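You operate a simulated robot arm through the tools that you are given. There is no shell and no other tool.

The job below is to be done with a simulated robot arm. You get a single attempt, and the scene is never put back.

TASK
Switch the warmer off, then sort the three caps off its pads.
Fine: the one that the panel calls spoilt goes to the end of the bench, the others on the rings of their colours.

It is judged by the outcome, as a careful person would: the job done as asked, and still so three seconds after it is handed in. It fails if anything else is knocked over, pushed out of place, dropped, spilled or broken. Lids that push on must go on centred and level and be pressed home; caps that screw on are set level and turned clockwise until they are tight.

THE ROBOT
A 6-joint arm with a three-finger gripper, fixed in place. Base frame: the origin is on the floor under the middle of its stand, x ahead of it, y to its left, z up. Lengths are in m, angles in degrees, forces in N, time in s.
It reaches about 1.213 m from its shoulder. Its first joint turns from -166.0 to 166.0 degrees. Payload 4.89 kg.
Tool frame: the origin (TCP) lies between the finger pads and is the grasp point; the fingertips stand 0.03 m ahead of it; z points along the fingers, y is the line along which they close. The gripper opens to 0.164 m; its body begins 0.125 m behind the TCP.
Orientation is told as [roll, pitch, yaw] about the base's x, y, z axes, in that order, counted from this pose: with the fingers straight down and closing along the base's y, the tool's x points along the base's -x, its y along +y and its z along -z.

THE INTERFACE
- The arm moves only by the tool jog_arm. Its argument "rows" is a list of rows, each an object of numbers (a shift or turn left out is 0, a gripper value left out holds the last): "tx", "ty", "tz": the shift along the base's x, y, z in m; "wx", "wy", "wz": the turn, a rotation vector about the base's x, y, z in rad; "claw": the gripper command, from -1 (shut) to 1 (fully open), values between in proportion. In form: [{"tx": .., "ty": .., "tz": .., "wx": .., "wy": .., "wz": .., "claw": ..}, ...]. A call has 1 to 20 rows; each row is the pose to reach, as a shift and turn from the pose commanded when the call began. Rows are played at 5 a second. More than 0.05 m and 8.6 degrees between two rows, or a gripper value outside its range, and nothing of the call is played. Where a pose cannot be reached the arm comes as near as it can. A force on the tool above 40 N (or 10 N above the force at the start of the call, whichever is more), or a blocked arm, ends the call early, and 0.2 s more pass. The fingers move at their own pace (about 0.108 m/s each) and stop on an object; they squeeze with about 27 N. The grip force told is the motor's: it shows also when the fingers shut on nothing. Time passes only in rows, and 0.2 s behind the last, so rows that repeat a pose let the fingers close. The reply holds the time, the measured pose of the TCP, the force on the tool along the base axes, the opening and the grip force, in the units named above and with some noise, with the torque about the TCP (base axes, N m) and any sound that the robot's microphone picked up.
- Cameras (640 x 400 px; columns grow to the right, rows downward): "scene" is fixed at [0.047, 0.6541, 1.381]; the picture's right is [-0.39, -0.92, 0.00], its down [-0.37, 0.16, -0.92] and it looks along [0.84, -0.36, -0.40] (base axes); focal length 330 px, centre (320, 200). "wrist" rides on the gripper at [0.076, -0.002, -0.152] in the tool frame; the picture's right is [0.02, 1.00, 0.00], its down [-0.88, 0.02, -0.47] and it looks along [-0.47, 0.01, 0.88] (tool axes); focal length 247 px, centre (320, 200). There is no depth. A picture from a camera that has moved, and an enlarged one, comes with that camera's place and axes in the base frame and with its lens. The place of the scene camera against the robot may be out by one fixed shift of up to 0.018 m in any direction.
- camera(camera): a new picture of that camera. The clock stands still meanwhile.
- move_column(by): moves the trunk up (or, below 0, down) by that many m; the arm rides with it, the base frame stays. It gives what a move gives, with no picture.
- zoom(camera, box): a new picture of the part [left, top, right, bottom] of that camera's present view, enlarged. The clock stands still meanwhile.
- close_job(): hands the job in; it is judged then, once.

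Nothing tells you positions but the pictures and the camera data. Unless the task says otherwise, let go and move clear before handing in.

The tools are called after "Emit:" as a command line: name --argument value ..., lists and objects as JSON in quotes. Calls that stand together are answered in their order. jog_arm: Moves the arm, as the interface text tells. Its arguments: {"type":"object","properties":{"rows":{"type":"array","items":{"type":"object","properties":{"tx":{"type":"number"},"ty":{"type":"number"},"tz":{"type":"number"},"wx":{"type":"number"},"wy":{"type":"number"},"wz":{"type":"number"},"claw":{"type":"number"}}}}},"required":["rows"]} The other tools are called the same way: move_column (by) moves the trunk up or down; camera (camera) takes a picture; zoom (camera, box) takes an enlarged picture of a part of a camera's view; close_job () hands the job in.

At the start:

```text
clock: 0.0
tool_pos: [0.672, 0.282, 1.0685]
tool_rot: [-0.1, 0.1, 0.0]
ft_force: [0.3, 0.1, 0.0]
torque: [0.01, 0.02, 0.01]
opening: 0.164
gripper_force: 0.1
trunk travel left (down, up): [-0.175, 0.215]
```

scene: 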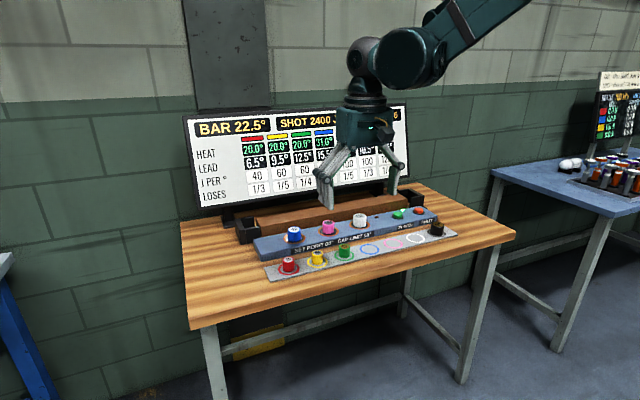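
wrist: 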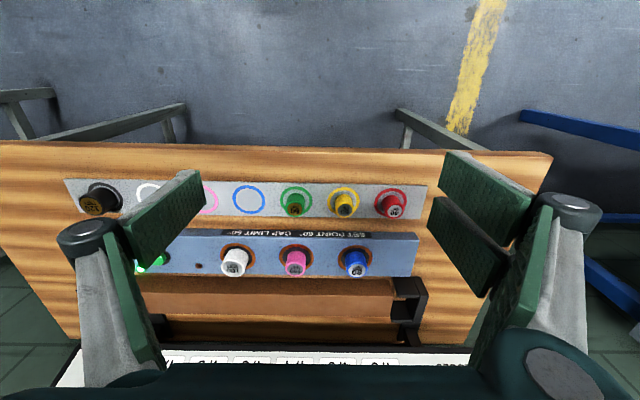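

I see a bench with a warmer bar carrying three caps (blue, pink, white), a strip with coloured rings, and a panel behind. I'll zoom in on the panel and the warmer before moving anything.

Emit:
zoom --camera "scene" --box '[180, 95, 420, 215]'

Emit:
zoom --camera "scene" --box '[230, 190, 470, 300]'

Emit:
zoom --camera "wrist" --box '[60, 170, 440, 290]'

Emit:
zoom --camera "scene" --box '[540, 60, 640, 220]'

```text
2.67 times, centred on (300, 155) of scene
camera zoom: at [0.047, 0.6541, 1.381], right [-0.39, -0.92, 0.0], down [-0.37, 0.16, -0.92], along [0.84, -0.36, -0.4], focal length 880 px, centre (373, 320)
```

zoom: 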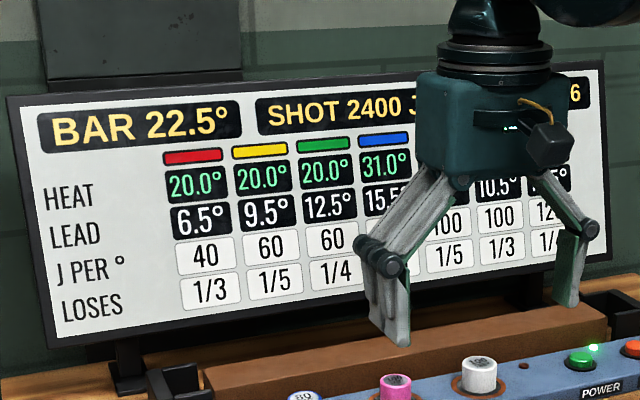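

```text
2.67 times, centred on (350, 245) of scene
camera zoom: at [0.047, 0.6541, 1.381], right [-0.39, -0.92, 0.0], down [-0.37, 0.16, -0.92], along [0.84, -0.36, -0.4], focal length 880 px, centre (240, 80)
```

zoom: 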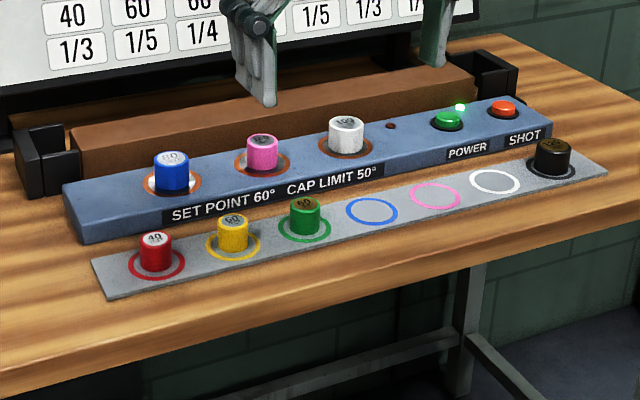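

```text
1.68 times, centred on (250, 230) of wrist
camera zoom: at [0.5936, 0.2796, 1.2211], right [-0.02, 1.0, 0.0], down [0.88, 0.02, 0.47], along [0.47, 0.01, -0.88], focal length 416 px, centre (438, 150)
```

zoom: 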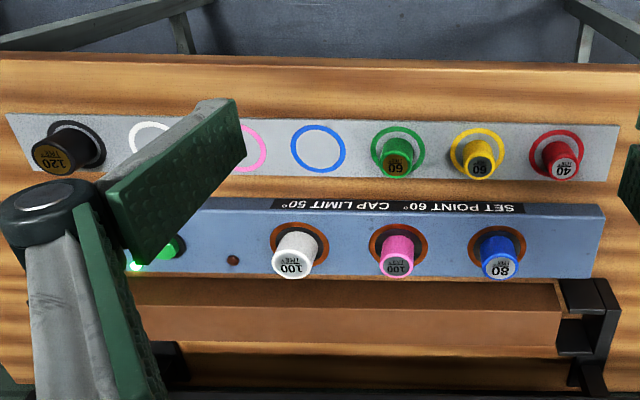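

```text
2.50 times, centred on (590, 140) of scene
camera zoom: at [0.047, 0.6541, 1.381], right [-0.39, -0.92, 0.0], down [-0.37, 0.16, -0.92], along [0.84, -0.36, -0.4], focal length 825 px, centre (-355, 350)
```

zoom: 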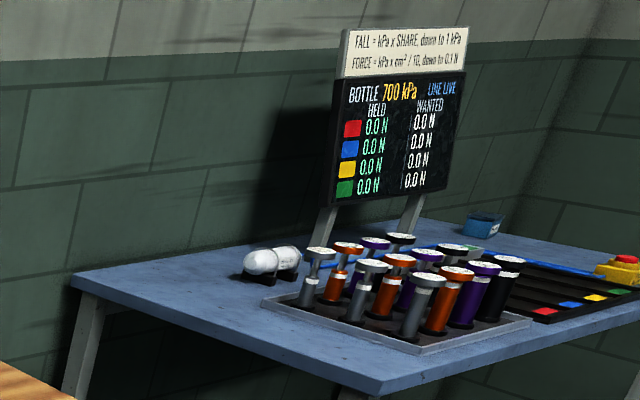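

The panel lists a heat per cap, but the gripper hides the pink, white and black columns. The power LED is on; I place the green POWER button near (0.925, -0.03, 0.855) and the red SHOT button next to it. I'll shift the arm to the right, closing the fingers on the way, then read the panel.

Emit:
jog_arm --rows '[{"ty": -0.05, "claw": -1}, {"ty": -0.1, "claw": -1}, {"ty": -0.15, "claw": -1}, {"ty": -0.2, "claw": -1}, {"ty": -0.25, "claw": -1}, {"ty": -0.3, "claw": -1}, {"ty": -0.32, "claw": -1}]'

Emit:
camera --camera "scene"

Emit:
zoom --camera "scene" --box '[180, 95, 420, 215]'

Emit:
camera --camera "wrist"

```text
clock: 1.6
tool_pos: [0.6693, -0.0381, 1.0672]
tool_rot: [0.1, 0.1, 0.1]
ft_force: [-0.1, -0.6, -0.8]
torque: [-0.08, -0.01, -0.01]
opening: 0.0
gripper_force: 27.1
trunk travel left (down, up): [-0.175, 0.215]
```

```text
taken
```

scene: 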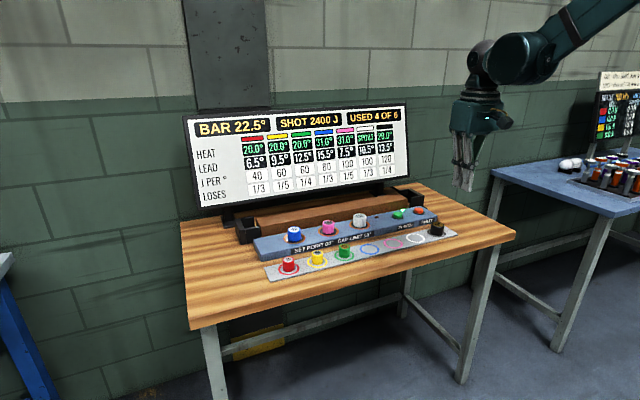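

```text
2.67 times, centred on (300, 155) of scene
camera zoom: at [0.047, 0.6541, 1.381], right [-0.39, -0.92, 0.0], down [-0.37, 0.16, -0.92], along [0.84, -0.36, -0.4], focal length 880 px, centre (373, 320)
```

zoom: 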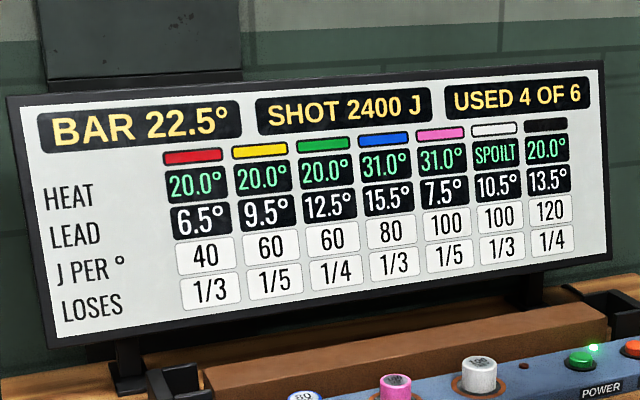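

```text
taken
camera wrist: at [0.5919, -0.0402, 1.2206], right [-0.02, 1.0, 0.0], down [0.88, 0.02, 0.47], along [0.47, 0.01, -0.88], focal length 247 px, centre (320, 200)
```

wrist: 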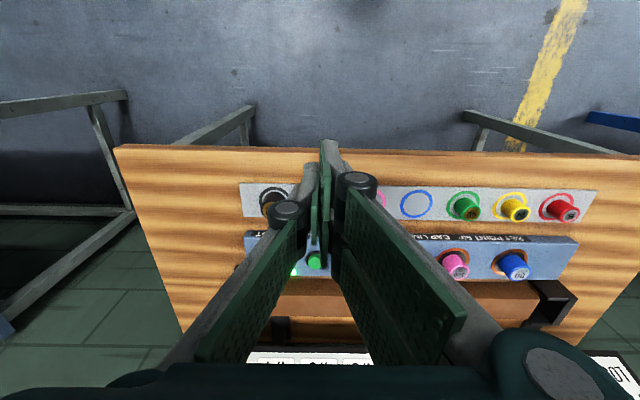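

White is marked SPOILT, while blue and pink read 31.0°, so white goes to the bench end and blue and pink go on their rings. I'll zoom the wrist view from here to triangulate the caps, rings and button.

Emit:
zoom --camera "wrist" --box '[380, 170, 600, 310]'

Emit:
zoom --camera "wrist" --box '[230, 170, 400, 290]'

Emit:
zoom --camera "scene" --box '[340, 190, 460, 265]'

Emit:
zoom --camera "scene" --box '[240, 200, 380, 290]'

```text
2.86 times, centred on (490, 240) of wrist
camera zoom: at [0.5919, -0.0402, 1.2206], right [-0.02, 1.0, 0.0], down [0.88, 0.02, 0.47], along [0.47, 0.01, -0.88], focal length 706 px, centre (-166, 86)
```

zoom: 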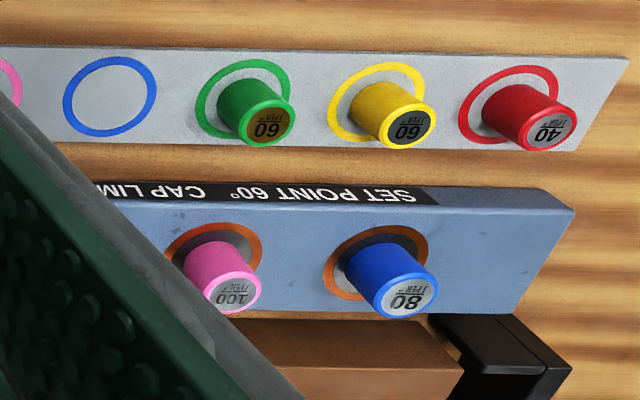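

```text
3.33 times, centred on (315, 230) of wrist
camera zoom: at [0.5919, -0.0402, 1.2206], right [-0.02, 1.0, 0.0], down [0.88, 0.02, 0.47], along [0.47, 0.01, -0.88], focal length 823 px, centre (337, 100)
```

zoom: 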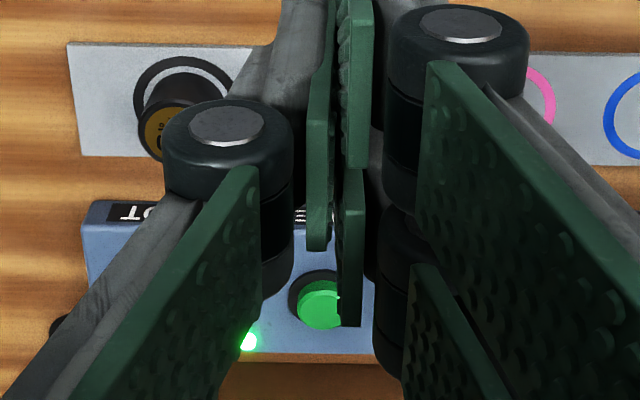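

```text
5.33 times, centred on (400, 228) of scene
camera zoom: at [0.047, 0.6541, 1.381], right [-0.39, -0.92, 0.0], down [-0.37, 0.16, -0.92], along [0.84, -0.36, -0.4], focal length 1760 px, centre (-107, 53)
```

zoom: 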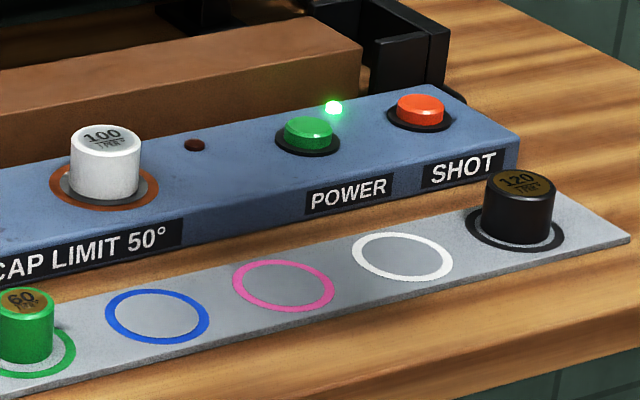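

```text
4.44 times, centred on (310, 245) of scene
camera zoom: at [0.047, 0.6541, 1.381], right [-0.39, -0.92, 0.0], down [-0.37, 0.16, -0.92], along [0.84, -0.36, -0.4], focal length 1467 px, centre (364, 0)
```

zoom: 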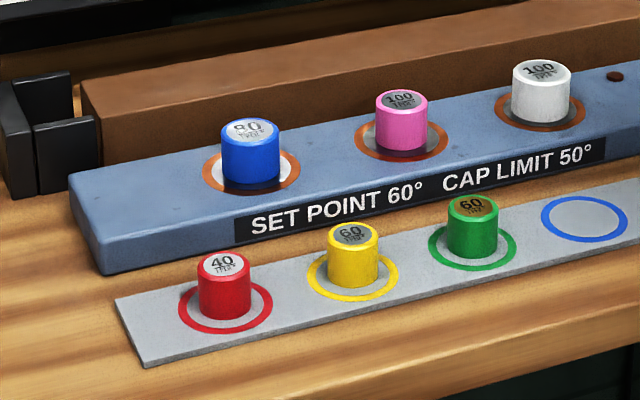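

White cap top comes out near (0.94, 0.119, 0.863), pink near (0.94, 0.240), blue near (0.94, 0.359), and the ring strip at x≈0.815, z≈0.806. POWER is near (0.927, -0.04, 0.847). I'll move above the button with the fingers shut and check the alignment before pressing.

Emit:
jog_arm --rows '[{"tx": 0.045, "claw": -1}, {"tx": 0.09}, {"tx": 0.135}, {"tx": 0.18}, {"tx": 0.22}, {"tx": 0.25, "tz": -0.02}, {"tx": 0.257, "tz": -0.06}, {"tx": 0.257, "tz": -0.1}, {"tx": 0.257, "tz": -0.12}, {"tx": 0.257, "tz": -0.12}]'

Emit:
camera --camera "wrist"

Emit:
zoom --camera "scene" --box '[340, 120, 500, 260]'

```text
clock: 3.8
tool_pos: [0.9269, -0.0388, 0.9488]
tool_rot: [0.1, 0.0, 0.0]
ft_force: [0.6, 0.2, -0.7]
torque: [-0.02, 0.04, 0.03]
opening: 0.0
gripper_force: 27.5
trunk travel left (down, up): [-0.175, 0.215]
```

```text
taken
camera wrist: at [0.8501, -0.0409, 1.1018], right [-0.02, 1.0, 0.0], down [0.88, 0.02, 0.47], along [0.47, 0.01, -0.88], focal length 247 px, centre (320, 200)
```

wrist: 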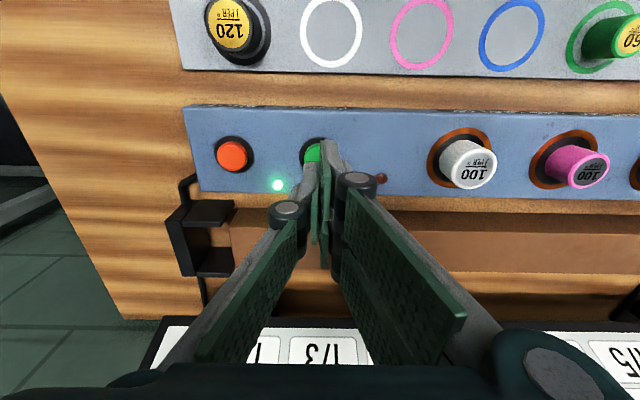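

```text
2.86 times, centred on (420, 190) of scene
camera zoom: at [0.047, 0.6541, 1.381], right [-0.39, -0.92, 0.0], down [-0.37, 0.16, -0.92], along [0.84, -0.36, -0.4], focal length 943 px, centre (34, 229)
```

zoom: 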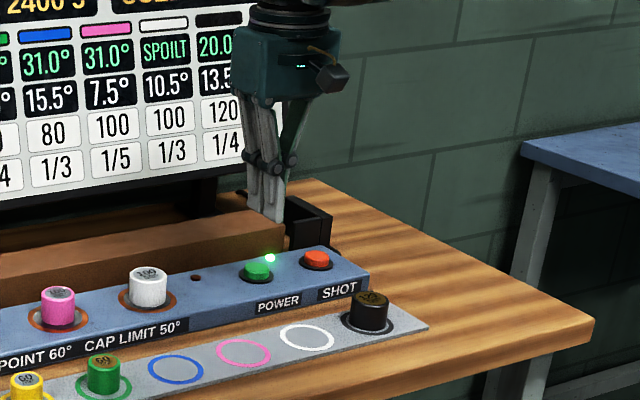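

Emit:
zoom --camera "wrist" --box '[200, 110, 400, 235]'

Emit:
zoom --camera "scene" --box '[390, 190, 450, 230]'

```text
3.20 times, centred on (300, 172) of wrist
camera zoom: at [0.8501, -0.0409, 1.1018], right [-0.02, 1.0, 0.0], down [0.88, 0.02, 0.47], along [0.47, 0.01, -0.88], focal length 790 px, centre (384, 288)
```

zoom: 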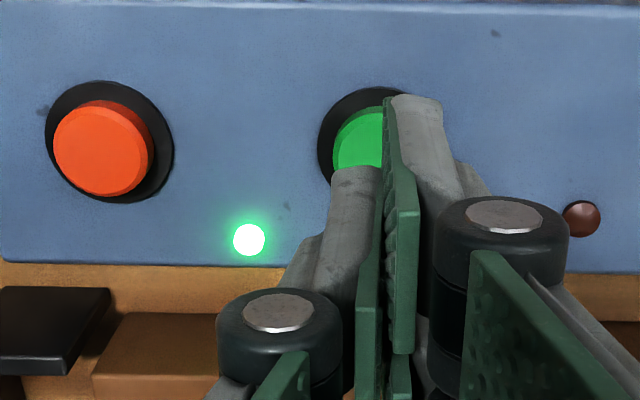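

```text
10.00 times, centred on (420, 210) of scene
camera zoom: at [0.047, 0.6541, 1.381], right [-0.39, -0.92, 0.0], down [-0.37, 0.16, -0.92], along [0.84, -0.36, -0.4], focal length 3301 px, centre (-680, 100)
```

zoom: 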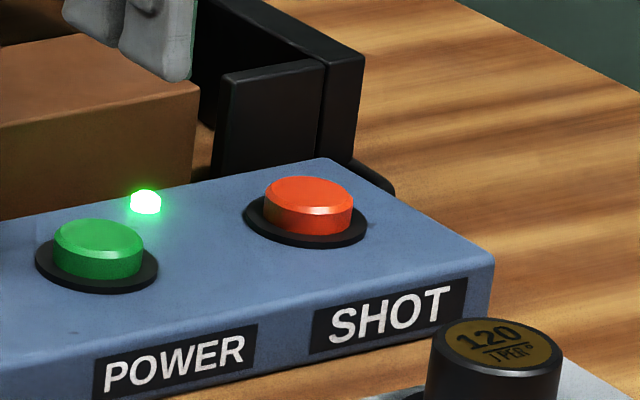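

The button centre refines to about (0.935, -0.040) with its top near z 0.845, almost under the fingertips. I'll shift 8 mm forward, come down to just above it, and look again.

Emit:
jog_arm --rows '[{"tx": 0.008, "ty": -0.001, "tz": -0.02}, {"tx": 0.008, "ty": -0.001, "tz": -0.045}, {"tx": 0.008, "ty": -0.001, "tz": -0.06}]'

Emit:
zoom --camera "wrist" --box '[200, 110, 400, 235]'

Emit:
zoom --camera "scene" --box '[380, 180, 450, 230]'

```text
clock: 4.6
tool_pos: [0.9346, -0.0381, 0.8872]
tool_rot: [0.0, 0.0, 0.0]
ft_force: [-1.0, -0.2, 0.8]
torque: [-0.01, -0.11, -0.02]
opening: 0.0
gripper_force: 26.6
trunk travel left (down, up): [-0.175, 0.215]
```

```text
3.20 times, centred on (300, 172) of wrist
camera zoom: at [0.8582, -0.0416, 1.0408], right [-0.02, 1.0, 0.0], down [0.88, 0.02, 0.47], along [0.47, 0.01, -0.88], focal length 790 px, centre (384, 288)
```

zoom: 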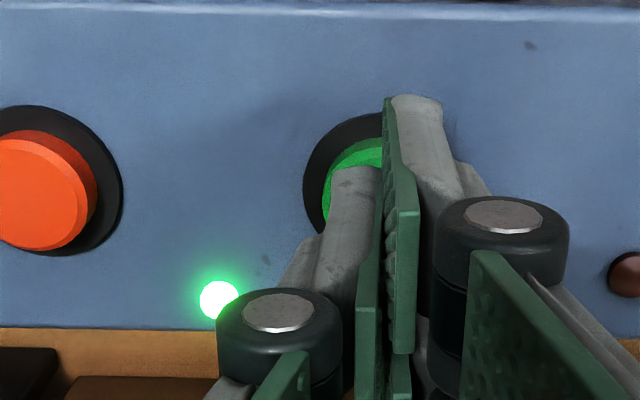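

```text
8.00 times, centred on (415, 205) of scene
camera zoom: at [0.047, 0.6541, 1.381], right [-0.39, -0.92, 0.0], down [-0.37, 0.16, -0.92], along [0.84, -0.36, -0.4], focal length 2641 px, centre (-440, 160)
```

zoom: 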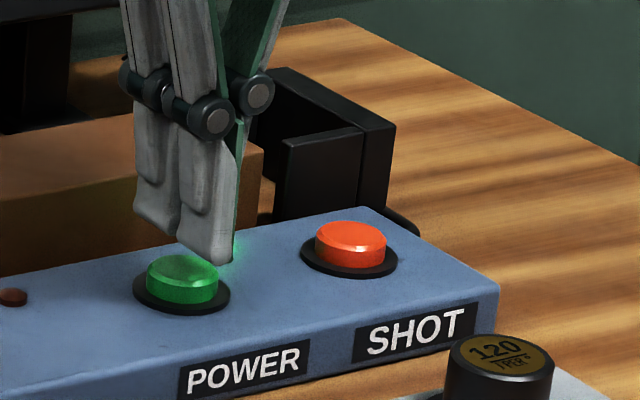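

The fingertips sit about 1 cm above POWER, well centred and clear of SHOT. I'll press down in small steps.

Emit:
jog_arm --rows '[{"ty": -0.001, "tz": -0.005}, {"ty": -0.001, "tz": -0.008}, {"ty": -0.001, "tz": -0.01}, {"ty": -0.001, "tz": -0.012}]'

Emit:
zoom --camera "scene" --box '[380, 180, 450, 230]'

```text
clock: 5.6
tool_pos: [0.9366, -0.0392, 0.8761]
tool_rot: [0.0, 0.1, 0.0]
ft_force: [0.4, 0.7, 0.6]
torque: [0.02, 0.0, -0.02]
opening: 0.0
gripper_force: 26.6
trunk travel left (down, up): [-0.175, 0.215]
```

```text
8.00 times, centred on (415, 205) of scene
camera zoom: at [0.047, 0.6541, 1.381], right [-0.39, -0.92, 0.0], down [-0.37, 0.16, -0.92], along [0.84, -0.36, -0.4], focal length 2641 px, centre (-440, 160)
```

zoom: 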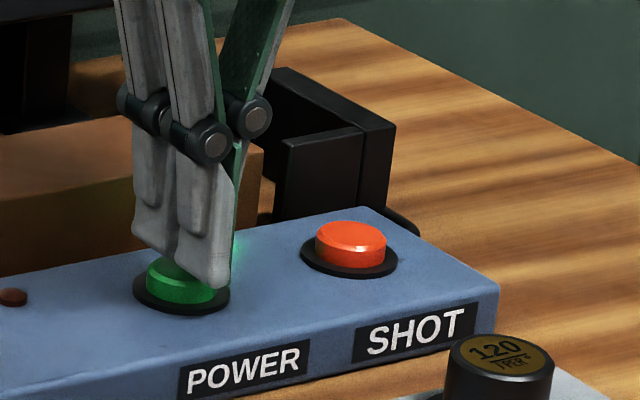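

No contact yet. I'll keep going down in 1.5 mm steps.

Emit:
jog_arm --rows '[{"tz": -0.0015}, {"tz": -0.003}, {"tz": -0.0045}]'

Emit:
zoom --camera "scene" --box '[380, 180, 450, 230]'

```text
clock: 6.4
tool_pos: [0.9354, -0.0395, 0.872]
tool_rot: [0.0, 0.0, 0.1]
ft_force: [-0.1, 0.3, 0.1]
torque: [-0.04, 0.01, 0.0]
opening: 0.0001
gripper_force: 27.3
trunk travel left (down, up): [-0.175, 0.215]
```

```text
8.00 times, centred on (415, 205) of scene
camera zoom: at [0.047, 0.6541, 1.381], right [-0.39, -0.92, 0.0], down [-0.37, 0.16, -0.92], along [0.84, -0.36, -0.4], focal length 2641 px, centre (-440, 160)
```

zoom: 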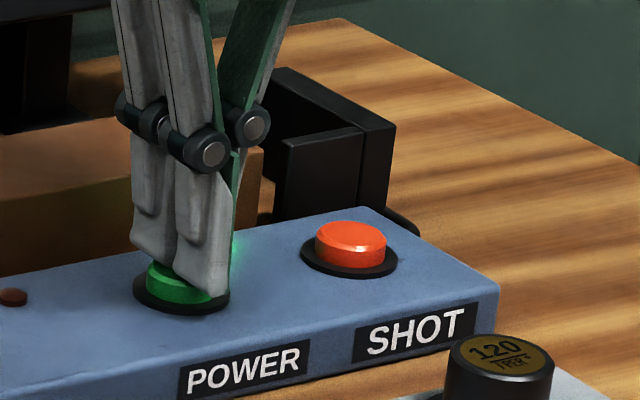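

Emit:
jog_arm --rows '[{"tz": -0.0015}, {"tz": -0.003}, {"tz": -0.0045}]'

Emit:
zoom --camera "scene" --box '[380, 180, 450, 230]'

```text
clock: 7.2
tool_pos: [0.9371, -0.0387, 0.8675]
tool_rot: [0.1, 0.0, 0.0]
ft_force: [-0.2, 0.1, 2.8]
torque: [-0.02, -0.02, 0.0]
opening: 0.006
gripper_force: 45.2
trunk travel left (down, up): [-0.175, 0.215]
heard: click
```

```text
8.00 times, centred on (415, 205) of scene
camera zoom: at [0.047, 0.6541, 1.381], right [-0.39, -0.92, 0.0], down [-0.37, 0.16, -0.92], along [0.84, -0.36, -0.4], focal length 2641 px, centre (-440, 160)
```

zoom: 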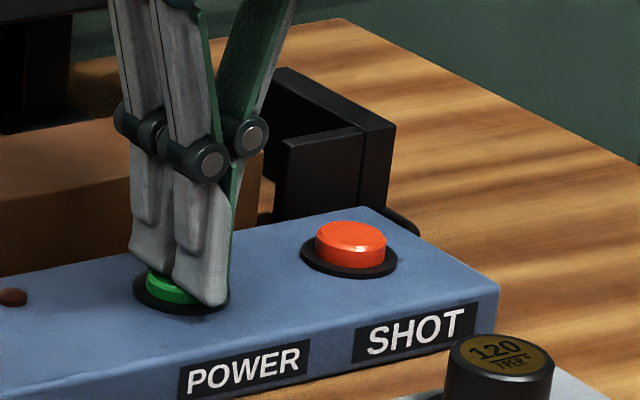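

A click sounded and the green glow is gone. I'll lift off and check the LED and the panel.

Emit:
jog_arm --rows '[{"tz": 0.01}, {"tz": 0.04}, {"tz": 0.085}]'

Emit:
camera --camera "wrist"

Emit:
camera --camera "scene"

Emit:
zoom --camera "scene" --box '[180, 95, 460, 245]'

```text
clock: 8.0
tool_pos: [0.9352, -0.0392, 0.9514]
tool_rot: [-0.1, 0.0, 0.0]
ft_force: [1.3, -0.1, -1.0]
torque: [0.03, 0.23, 0.02]
opening: 0.0001
gripper_force: 44.9
trunk travel left (down, up): [-0.175, 0.215]
```

```text
taken
camera wrist: at [0.8591, -0.0412, 1.105], right [-0.02, 1.0, 0.0], down [0.88, 0.02, 0.47], along [0.47, 0.01, -0.88], focal length 247 px, centre (320, 200)
```

wrist: 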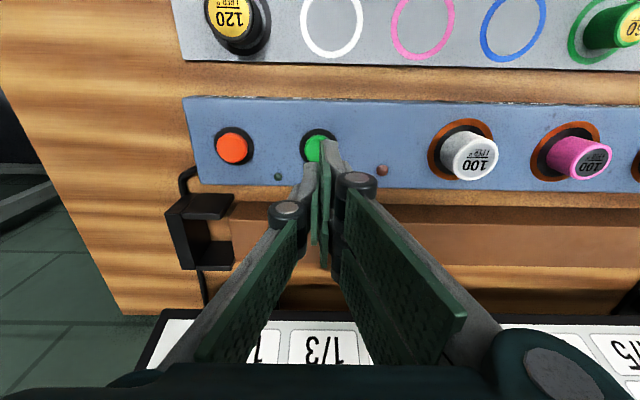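

```text
taken
```

scene: 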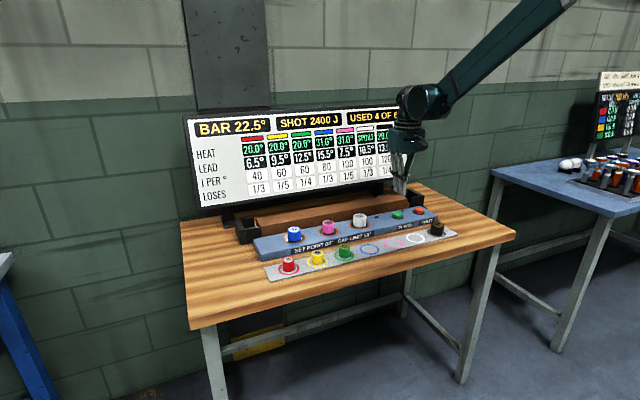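

```text
2.29 times, centred on (320, 170) of scene
camera zoom: at [0.047, 0.6541, 1.381], right [-0.39, -0.92, 0.0], down [-0.37, 0.16, -0.92], along [0.84, -0.36, -0.4], focal length 754 px, centre (320, 269)
```

zoom: 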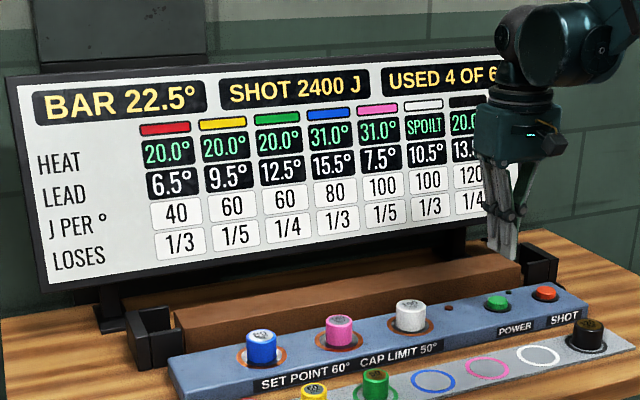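

The LED is out and the shot counter still reads 4 of 6, so the warmer is off. Next is the spoilt white cap: I'll move above it with the fingers part open, and also look at both bench ends for a set-down spot.

Emit:
jog_arm --rows '[{"ty": 0.04, "tx": 0.002, "tz": 0.02, "claw": 0.05}, {"ty": 0.08, "tx": 0.004, "tz": 0.03}, {"ty": 0.12, "tx": 0.006, "tz": 0.03}, {"ty": 0.158, "tx": 0.006, "tz": 0.03}, {"ty": 0.158, "tx": 0.006, "tz": 0.03}]'

Emit:
camera --camera "wrist"

Emit:
zoom --camera "scene" --box '[380, 160, 540, 290]'

Emit:
zoom --camera "scene" --box '[160, 190, 320, 350]'

```text
clock: 9.2
tool_pos: [0.943, 0.12, 0.9791]
tool_rot: [0.0, 0.0, 0.1]
ft_force: [0.6, 1.1, -1.1]
torque: [-0.04, 0.02, 0.02]
opening: 0.0863
gripper_force: 0.0
trunk travel left (down, up): [-0.175, 0.215]
```

```text
taken
camera wrist: at [0.865, 0.1175, 1.1332], right [-0.02, 1.0, 0.0], down [0.88, 0.02, 0.47], along [0.47, 0.01, -0.88], focal length 247 px, centre (320, 200)
```

wrist: 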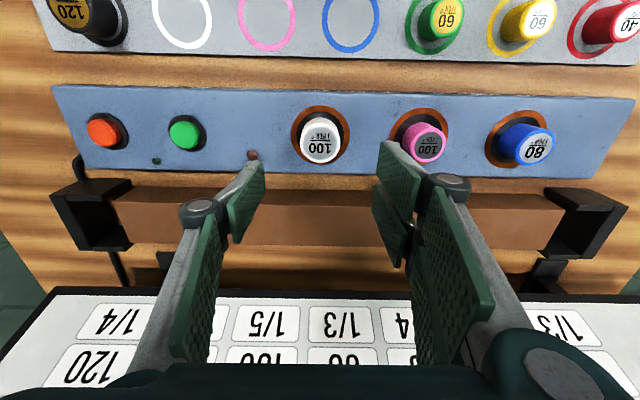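

```text
3.08 times, centred on (460, 225) of scene
camera zoom: at [0.047, 0.6541, 1.381], right [-0.39, -0.92, 0.0], down [-0.37, 0.16, -0.92], along [0.84, -0.36, -0.4], focal length 1016 px, centre (-111, 123)
```

zoom: 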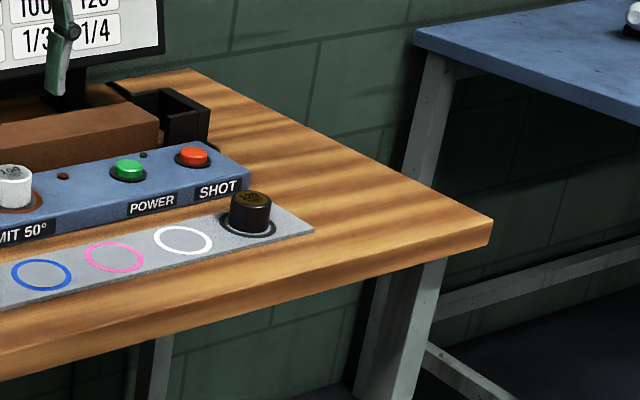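

```text
2.50 times, centred on (240, 270) of scene
camera zoom: at [0.047, 0.6541, 1.381], right [-0.39, -0.92, 0.0], down [-0.37, 0.16, -0.92], along [0.84, -0.36, -0.4], focal length 825 px, centre (520, 25)
```

zoom: 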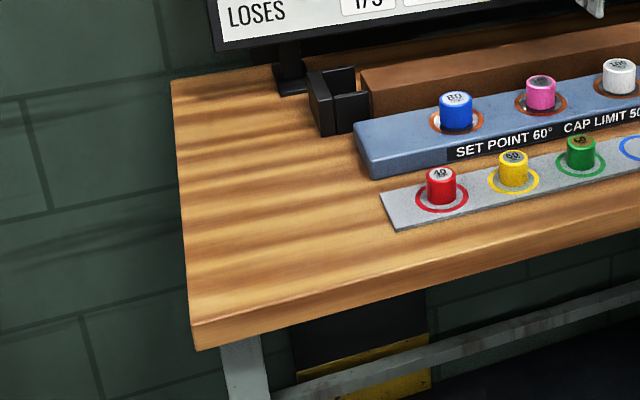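

Emit:
zoom --camera "wrist" --box '[230, 80, 450, 220]'

```text
2.86 times, centred on (340, 150) of wrist
camera zoom: at [0.865, 0.1175, 1.1332], right [-0.02, 1.0, 0.0], down [0.88, 0.02, 0.47], along [0.47, 0.01, -0.88], focal length 706 px, centre (263, 343)
```

zoom: 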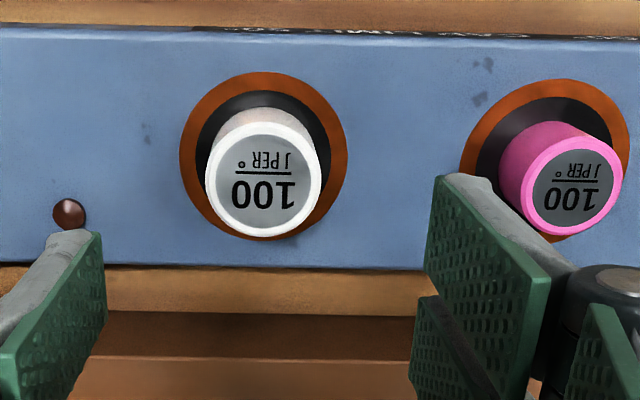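

The white cap is centred near (0.937, 0.119) with its top around z 0.864, and the fingers straddle it with room before pink. I'll lower to just above the bar top without closing yet.

Emit:
jog_arm --rows '[{"tx": -0.005, "tz": -0.04}, {"tx": -0.005, "tz": -0.08}, {"tx": -0.005, "tz": -0.1}, {"tx": -0.005, "tz": -0.112}]'

Emit:
camera --camera "wrist"

Emit:
zoom --camera "scene" --box '[310, 180, 420, 250]'

```text
clock: 10.2
tool_pos: [0.9366, 0.117, 0.869]
tool_rot: [0.0, 0.0, 0.0]
ft_force: [-0.6, 0.2, -0.9]
torque: [0.0, -0.01, -0.01]
opening: 0.0861
gripper_force: 0.0
trunk travel left (down, up): [-0.175, 0.215]
```

```text
taken
camera wrist: at [0.8589, 0.1141, 1.0218], right [-0.02, 1.0, 0.0], down [0.88, 0.02, 0.47], along [0.47, 0.01, -0.88], focal length 247 px, centre (320, 200)
```

wrist: 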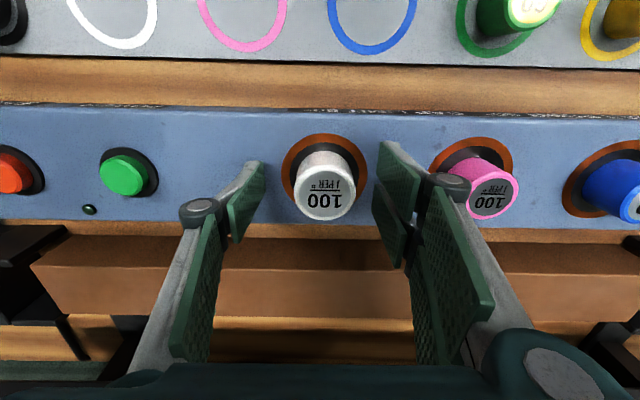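

```text
5.71 times, centred on (365, 215) of scene
camera zoom: at [0.047, 0.6541, 1.381], right [-0.39, -0.92, 0.0], down [-0.37, 0.16, -0.92], along [0.84, -0.36, -0.4], focal length 1886 px, centre (63, 114)
```

zoom: 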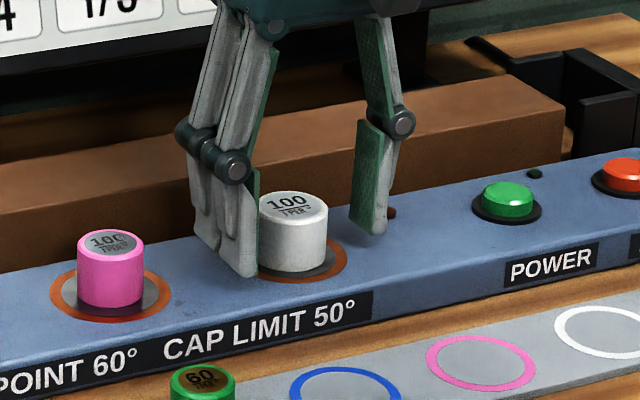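

Emit:
zoom --camera "wrist" --box '[220, 120, 420, 250]'

```text
3.08 times, centred on (320, 185) of wrist
camera zoom: at [0.8589, 0.1141, 1.0218], right [-0.02, 1.0, 0.0], down [0.88, 0.02, 0.47], along [0.47, 0.01, -0.88], focal length 760 px, centre (320, 246)
```

zoom: 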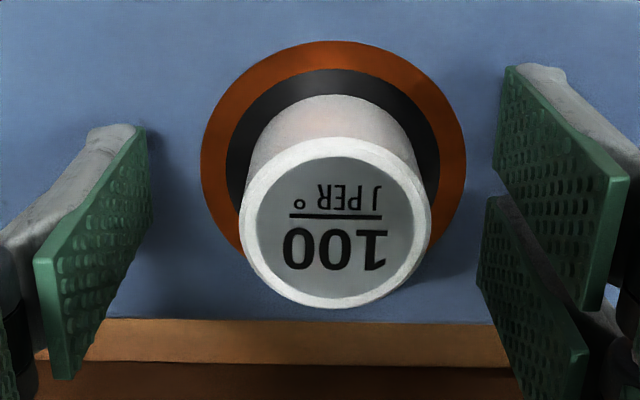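

The white cap is within 2 mm of centre between the pads. I'll ease down 3 mm, then close on it.

Emit:
jog_arm --rows '[{"ty": 0.0015, "tz": -0.003}, {"ty": 0.0015, "tz": -0.003, "claw": -0.3}, {"ty": 0.0015, "tz": -0.003, "claw": -0.6}, {"ty": 0.0015, "tz": -0.003, "claw": -1}, {"ty": 0.0015, "tz": -0.003, "claw": -1}, {"ty": 0.0015, "tz": -0.003, "claw": -1}]'

Emit:
zoom --camera "wrist" --box '[220, 120, 420, 250]'

```text
clock: 11.6
tool_pos: [0.9367, 0.1183, 0.8667]
tool_rot: [0.0, 0.0, 0.0]
ft_force: [1.1, 0.9, 0.0]
torque: [0.01, 0.01, 0.03]
opening: 0.0437
gripper_force: 27.1
trunk travel left (down, up): [-0.175, 0.215]
```

```text
3.08 times, centred on (320, 185) of wrist
camera zoom: at [0.8596, 0.1158, 1.0197], right [-0.02, 1.0, 0.0], down [0.88, 0.02, 0.47], along [0.47, 0.01, -0.88], focal length 760 px, centre (320, 246)
```

zoom: 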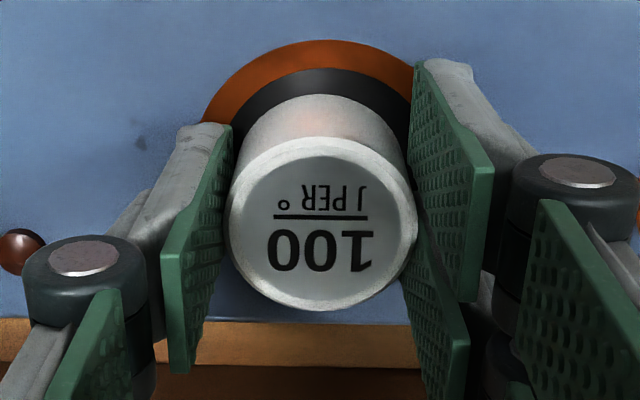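

Gripped at 0.0437 m, which matches the cap. I'll lift it straight up and check it comes away cleanly.

Emit:
jog_arm --rows '[{"tz": 0.005}, {"tz": 0.015}, {"tz": 0.035}, {"tz": 0.065}, {"tz": 0.095}, {"tz": 0.1}]'

Emit:
camera --camera "wrist"

Emit:
zoom --camera "scene" --box '[180, 95, 460, 270]'

```text
clock: 13.0
tool_pos: [0.9355, 0.1197, 0.9686]
tool_rot: [0.0, 0.0, -0.1]
ft_force: [0.1, 2.2, -1.7]
torque: [0.05, -0.05, 0.01]
opening: 0.0441
gripper_force: 26.6
trunk travel left (down, up): [-0.175, 0.215]
```

```text
taken
camera wrist: at [0.8589, 0.1165, 1.1215], right [-0.02, 1.0, 0.0], down [0.88, 0.02, 0.47], along [0.47, 0.01, -0.88], focal length 247 px, centre (320, 200)
```

wrist: 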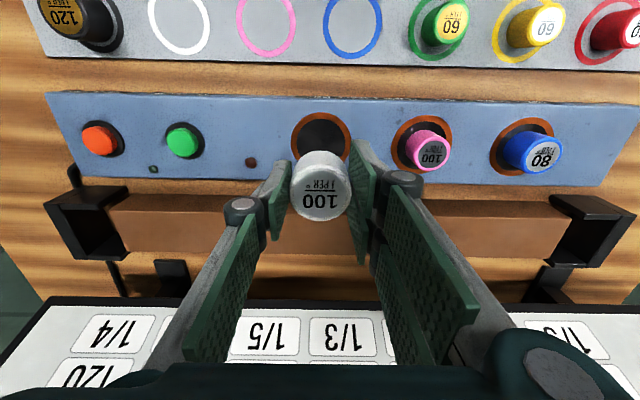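

```text
2.29 times, centred on (320, 182) of scene
camera zoom: at [0.047, 0.6541, 1.381], right [-0.39, -0.92, 0.0], down [-0.37, 0.16, -0.92], along [0.84, -0.36, -0.4], focal length 754 px, centre (320, 240)
```

zoom: 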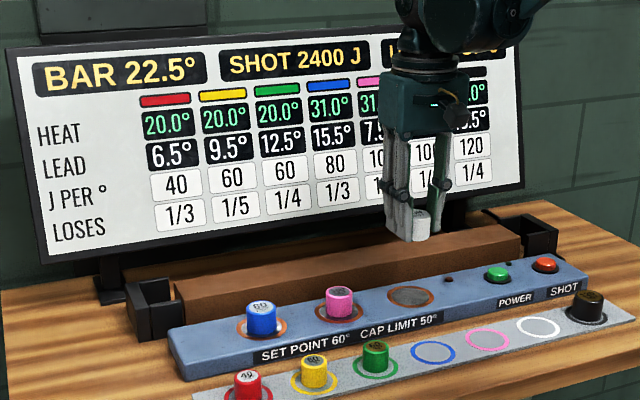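

White is held level and clear of its pad. I'll carry it over to the right-hand end of the bench, past the strip and bar, to around (0.87, -0.32).

Emit:
jog_arm --rows '[{"ty": -0.02, "tx": -0.003}, {"ty": -0.06, "tx": -0.009}, {"ty": -0.105, "tx": -0.015}, {"ty": -0.15, "tx": -0.022}, {"ty": -0.195, "tx": -0.029}, {"ty": -0.24, "tx": -0.036}, {"ty": -0.285, "tx": -0.043}, {"ty": -0.33, "tx": -0.05}, {"ty": -0.375, "tx": -0.057}, {"ty": -0.415, "tx": -0.063}, {"ty": -0.44, "tx": -0.065}, {"ty": -0.44, "tx": -0.065}]'

Emit:
camera --camera "wrist"

Emit:
camera --camera "scene"

```text
clock: 15.6
tool_pos: [0.8723, -0.3211, 0.9662]
tool_rot: [-0.1, 0.1, 0.0]
ft_force: [-0.3, -0.8, -1.0]
torque: [0.06, 0.02, 0.0]
opening: 0.0439
gripper_force: 26.9
trunk travel left (down, up): [-0.175, 0.215]
```

```text
taken
camera wrist: at [0.7951, -0.3243, 1.1197], right [-0.02, 1.0, 0.0], down [0.88, 0.02, 0.47], along [0.47, 0.01, -0.88], focal length 247 px, centre (320, 200)
```

wrist: 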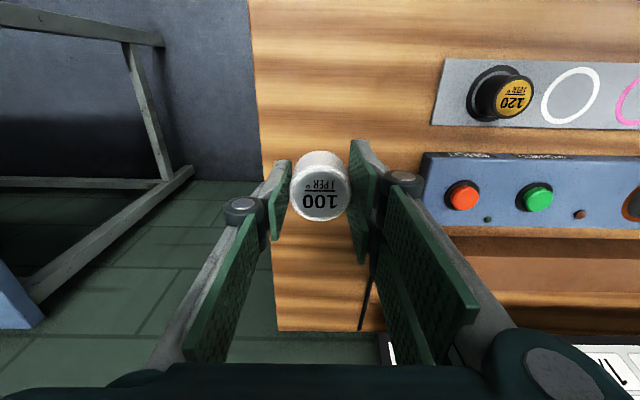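

```text
taken
```

scene: 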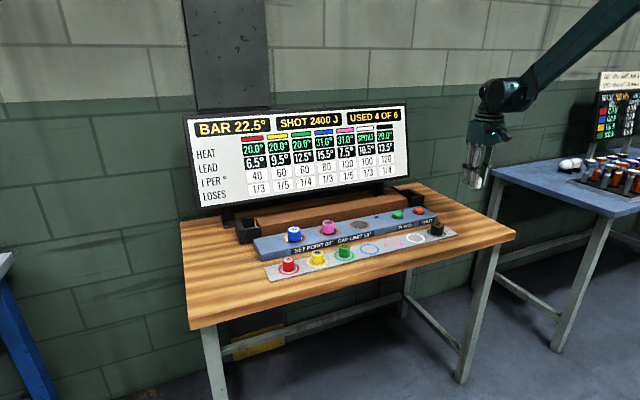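

The cap is over clear bench, about 8 cm in from the right edge (y≈-0.40). I'll lower to about 1 cm above the surface, then feel for contact.

Emit:
jog_arm --rows '[{"tz": -0.03}, {"tz": -0.07}, {"tz": -0.1}, {"tz": -0.115}, {"tz": -0.115}]'

Emit:
zoom --camera "scene" --box '[420, 140, 540, 250]'

Emit:
camera --camera "wrist"

```text
clock: 16.8
tool_pos: [0.8741, -0.321, 0.8515]
tool_rot: [0.0, 0.0, -0.1]
ft_force: [-0.3, 0.2, -1.0]
torque: [0.0, 0.04, 0.01]
opening: 0.0436
gripper_force: 27.0
trunk travel left (down, up): [-0.175, 0.215]
```

```text
3.64 times, centred on (480, 195) of scene
camera zoom: at [0.047, 0.6541, 1.381], right [-0.39, -0.92, 0.0], down [-0.37, 0.16, -0.92], along [0.84, -0.36, -0.4], focal length 1200 px, centre (-262, 218)
```

zoom: 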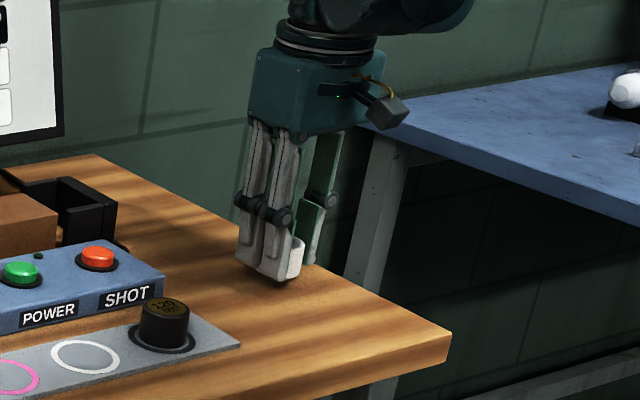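

```text
taken
camera wrist: at [0.7968, -0.3235, 1.0047], right [-0.02, 1.0, 0.0], down [0.88, 0.02, 0.47], along [0.47, 0.01, -0.88], focal length 247 px, centre (320, 200)
```

wrist: 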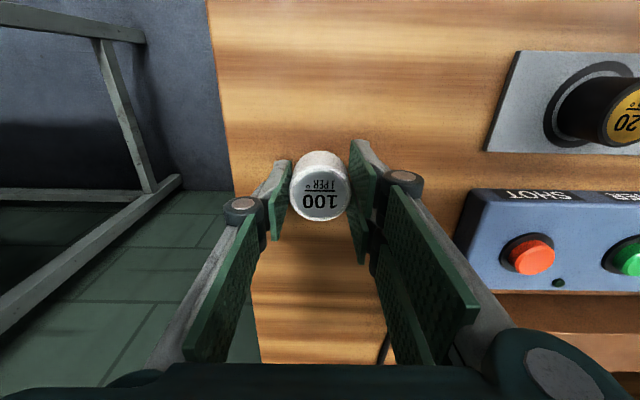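

About a centimetre remains. I'll go down in 2 mm steps.

Emit:
jog_arm --rows '[{"tz": -0.002}, {"tz": -0.004}, {"tz": -0.006}, {"tz": -0.008}, {"tz": -0.008}]'

```text
clock: 18.0
tool_pos: [0.8718, -0.3211, 0.8448]
tool_rot: [0.1, 0.0, 0.0]
ft_force: [0.8, -0.1, -1.5]
torque: [0.0, -0.03, -0.01]
opening: 0.0439
gripper_force: 27.8
trunk travel left (down, up): [-0.175, 0.215]
```

No contact force yet; I take the bench to be about 4-6 mm below the cap, so I'll continue in smaller steps.

Emit:
jog_arm --rows '[{"tz": -0.0015}, {"tz": -0.003}, {"tz": -0.003}]'

Emit:
zoom --camera "scene" --box '[450, 190, 510, 240]'

```text
clock: 18.8
tool_pos: [0.8724, -0.32, 0.84]
tool_rot: [0.0, 0.1, 0.0]
ft_force: [-0.4, 0.6, -1.4]
torque: [-0.01, -0.02, 0.02]
opening: 0.0441
gripper_force: 27.1
trunk travel left (down, up): [-0.175, 0.215]
```

```text
8.00 times, centred on (480, 215) of scene
camera zoom: at [0.047, 0.6541, 1.381], right [-0.39, -0.92, 0.0], down [-0.37, 0.16, -0.92], along [0.84, -0.36, -0.4], focal length 2641 px, centre (-960, 80)
```

zoom: 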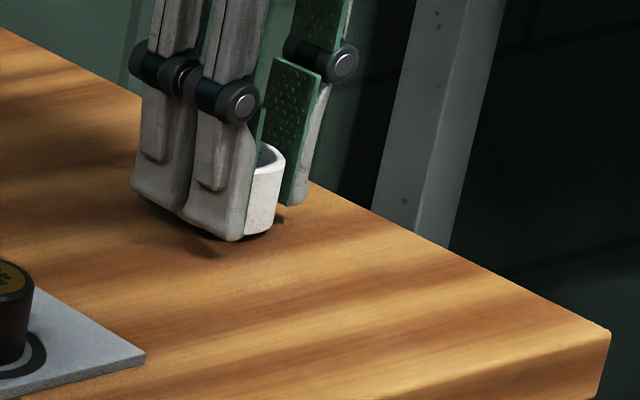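

Emit:
jog_arm --rows '[{"tz": -0.0015}, {"tz": -0.003}, {"tz": -0.003}]'

Emit:
zoom --camera "scene" --box '[450, 190, 510, 240]'

```text
clock: 19.6
tool_pos: [0.8739, -0.3204, 0.8387]
tool_rot: [0.0, 0.0, 0.0]
ft_force: [-0.9, 0.6, -0.4]
torque: [-0.01, 0.0, 0.03]
opening: 0.044
gripper_force: 27.5
trunk travel left (down, up): [-0.175, 0.215]
```

```text
8.00 times, centred on (480, 215) of scene
camera zoom: at [0.047, 0.6541, 1.381], right [-0.39, -0.92, 0.0], down [-0.37, 0.16, -0.92], along [0.84, -0.36, -0.4], focal length 2641 px, centre (-960, 80)
```

zoom: 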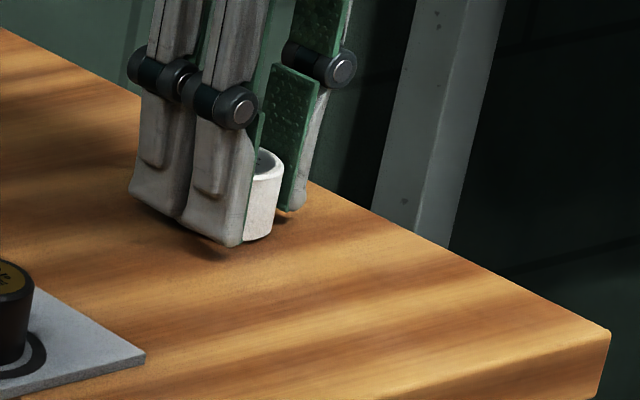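

Emit:
jog_arm --rows '[{"tz": -0.001}, {"tz": -0.002}, {"tz": -0.002}]'

Emit:
zoom --camera "scene" --box '[450, 190, 510, 240]'

```text
clock: 20.4
tool_pos: [0.8721, -0.3212, 0.8361]
tool_rot: [0.0, 0.0, 0.0]
ft_force: [5.9, -1.2, 13.6]
torque: [-0.3, -0.08, 0.13]
opening: 0.0437
gripper_force: 26.5
trunk travel left (down, up): [-0.175, 0.215]
```

```text
8.00 times, centred on (480, 215) of scene
camera zoom: at [0.047, 0.6541, 1.381], right [-0.39, -0.92, 0.0], down [-0.37, 0.16, -0.92], along [0.84, -0.36, -0.4], focal length 2641 px, centre (-960, 80)
```

zoom: 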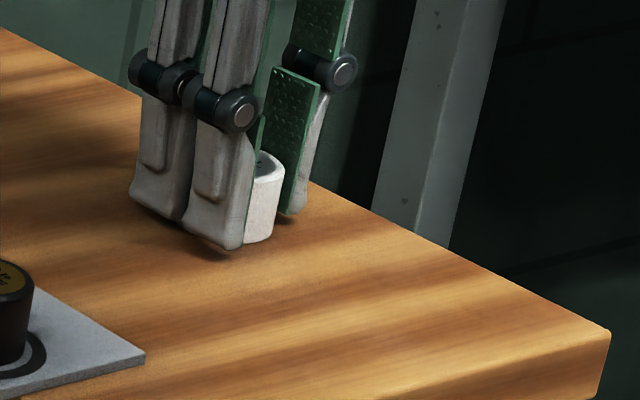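

Contact: 13.6 N up with the TCP near 0.8365, so the cap is standing on the bench. I'll ease the pressure by 1 mm, then open slowly.

Emit:
jog_arm --rows '[{"tz": 0.001}, {"tz": 0.001, "claw": -0.4}, {"tz": 0.001, "claw": -0.2}, {"tz": 0.001, "claw": 0.0}, {"tz": 0.001, "claw": 0.05}]'

Emit:
camera --camera "wrist"

Emit:
zoom --camera "scene" --box '[450, 190, 510, 240]'

```text
clock: 21.6
tool_pos: [0.8716, -0.3204, 0.8373]
tool_rot: [0.0, 0.0, -0.1]
ft_force: [0.0, -0.4, 0.6]
torque: [-0.01, 0.06, 0.03]
opening: 0.086
gripper_force: 0.1
trunk travel left (down, up): [-0.175, 0.215]
```

```text
taken
camera wrist: at [0.7947, -0.3233, 0.9901], right [-0.02, 1.0, 0.0], down [0.88, 0.02, 0.47], along [0.47, 0.01, -0.88], focal length 247 px, centre (320, 200)
```

wrist: 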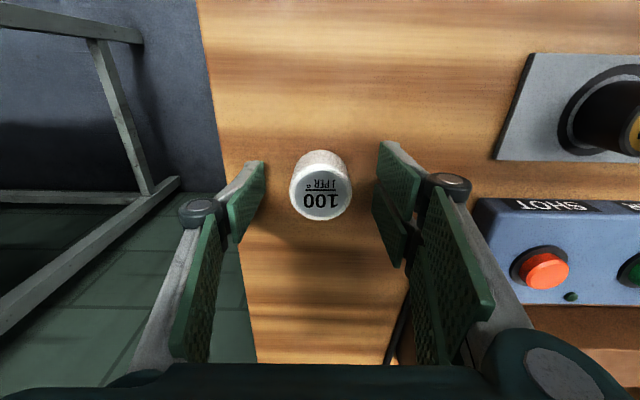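

```text
8.00 times, centred on (480, 215) of scene
camera zoom: at [0.047, 0.6541, 1.381], right [-0.39, -0.92, 0.0], down [-0.37, 0.16, -0.92], along [0.84, -0.36, -0.4], focal length 2641 px, centre (-960, 80)
```

zoom: 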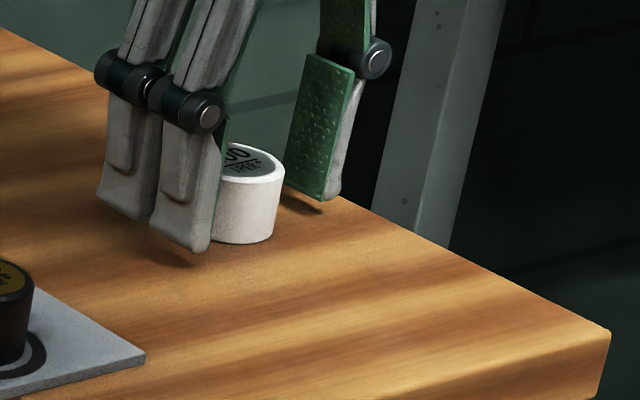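

White stands upright at the right-hand end. I'll rise clear and travel to pink, which I place at about (0.938, 0.238).

Emit:
jog_arm --rows '[{"tz": 0.03}, {"tz": 0.07}, {"tz": 0.11}, {"tz": 0.14, "ty": 0.02, "tx": 0.003}, {"tz": 0.14, "ty": 0.065, "tx": 0.008}, {"tz": 0.14, "ty": 0.11, "tx": 0.013}, {"tz": 0.14, "ty": 0.155, "tx": 0.018}, {"tz": 0.14, "ty": 0.2, "tx": 0.024}, {"tz": 0.14, "ty": 0.245, "tx": 0.03}, {"tz": 0.14, "ty": 0.29, "tx": 0.035}, {"tz": 0.14, "ty": 0.335, "tx": 0.04}, {"tz": 0.14, "ty": 0.38, "tx": 0.046}, {"tz": 0.14, "ty": 0.425, "tx": 0.051}, {"tz": 0.14, "ty": 0.47, "tx": 0.056}, {"tz": 0.14, "ty": 0.515, "tx": 0.061}, {"tz": 0.14, "ty": 0.55, "tx": 0.065}, {"tz": 0.14, "ty": 0.559, "tx": 0.066}, {"tz": 0.14, "ty": 0.559, "tx": 0.066}]'

Emit:
camera --camera "wrist"

Emit:
camera --camera "scene"

Emit:
zoom --camera "wrist" --box '[210, 80, 430, 220]'

```text
clock: 25.4
tool_pos: [0.9399, 0.2397, 0.9769]
tool_rot: [0.1, -0.1, 0.0]
ft_force: [0.5, 0.5, -0.3]
torque: [-0.06, -0.01, 0.0]
opening: 0.086
gripper_force: 0.1
trunk travel left (down, up): [-0.175, 0.215]
```

```text
taken
camera wrist: at [0.8627, 0.2371, 1.1304], right [-0.02, 1.0, 0.0], down [0.88, 0.02, 0.47], along [0.47, 0.01, -0.88], focal length 247 px, centre (320, 200)
```

wrist: 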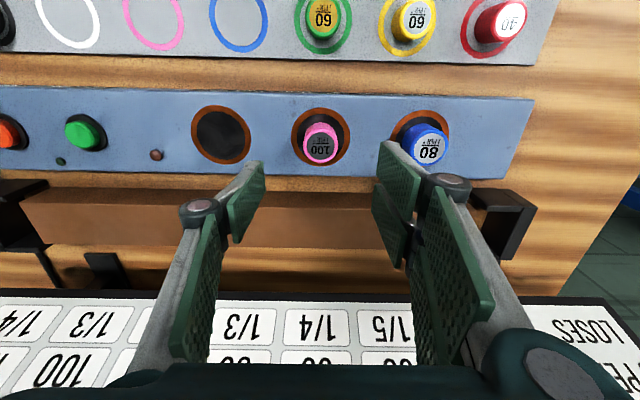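

```text
taken
```

scene: 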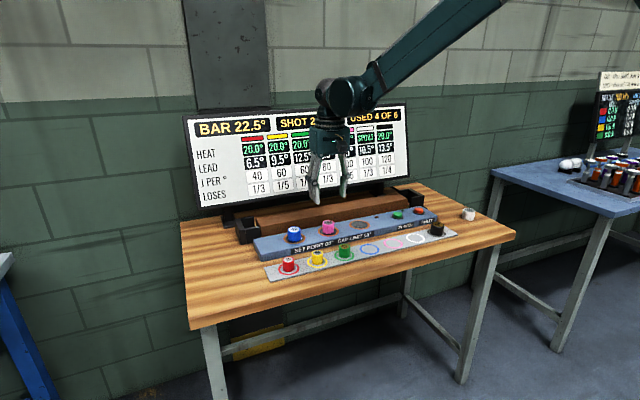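

```text
2.86 times, centred on (320, 150) of wrist
camera zoom: at [0.8627, 0.2371, 1.1304], right [-0.02, 1.0, 0.0], down [0.88, 0.02, 0.47], along [0.47, 0.01, -0.88], focal length 706 px, centre (320, 343)
```

zoom: 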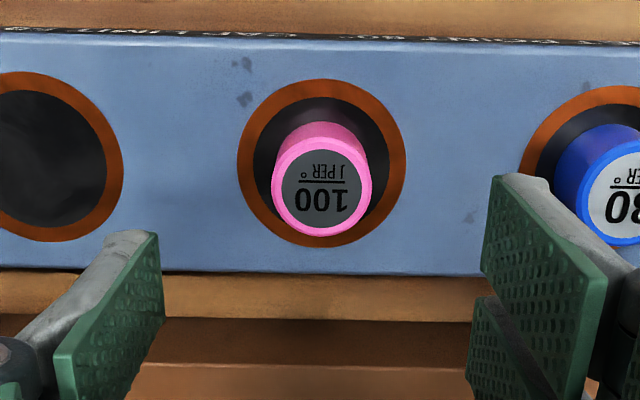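

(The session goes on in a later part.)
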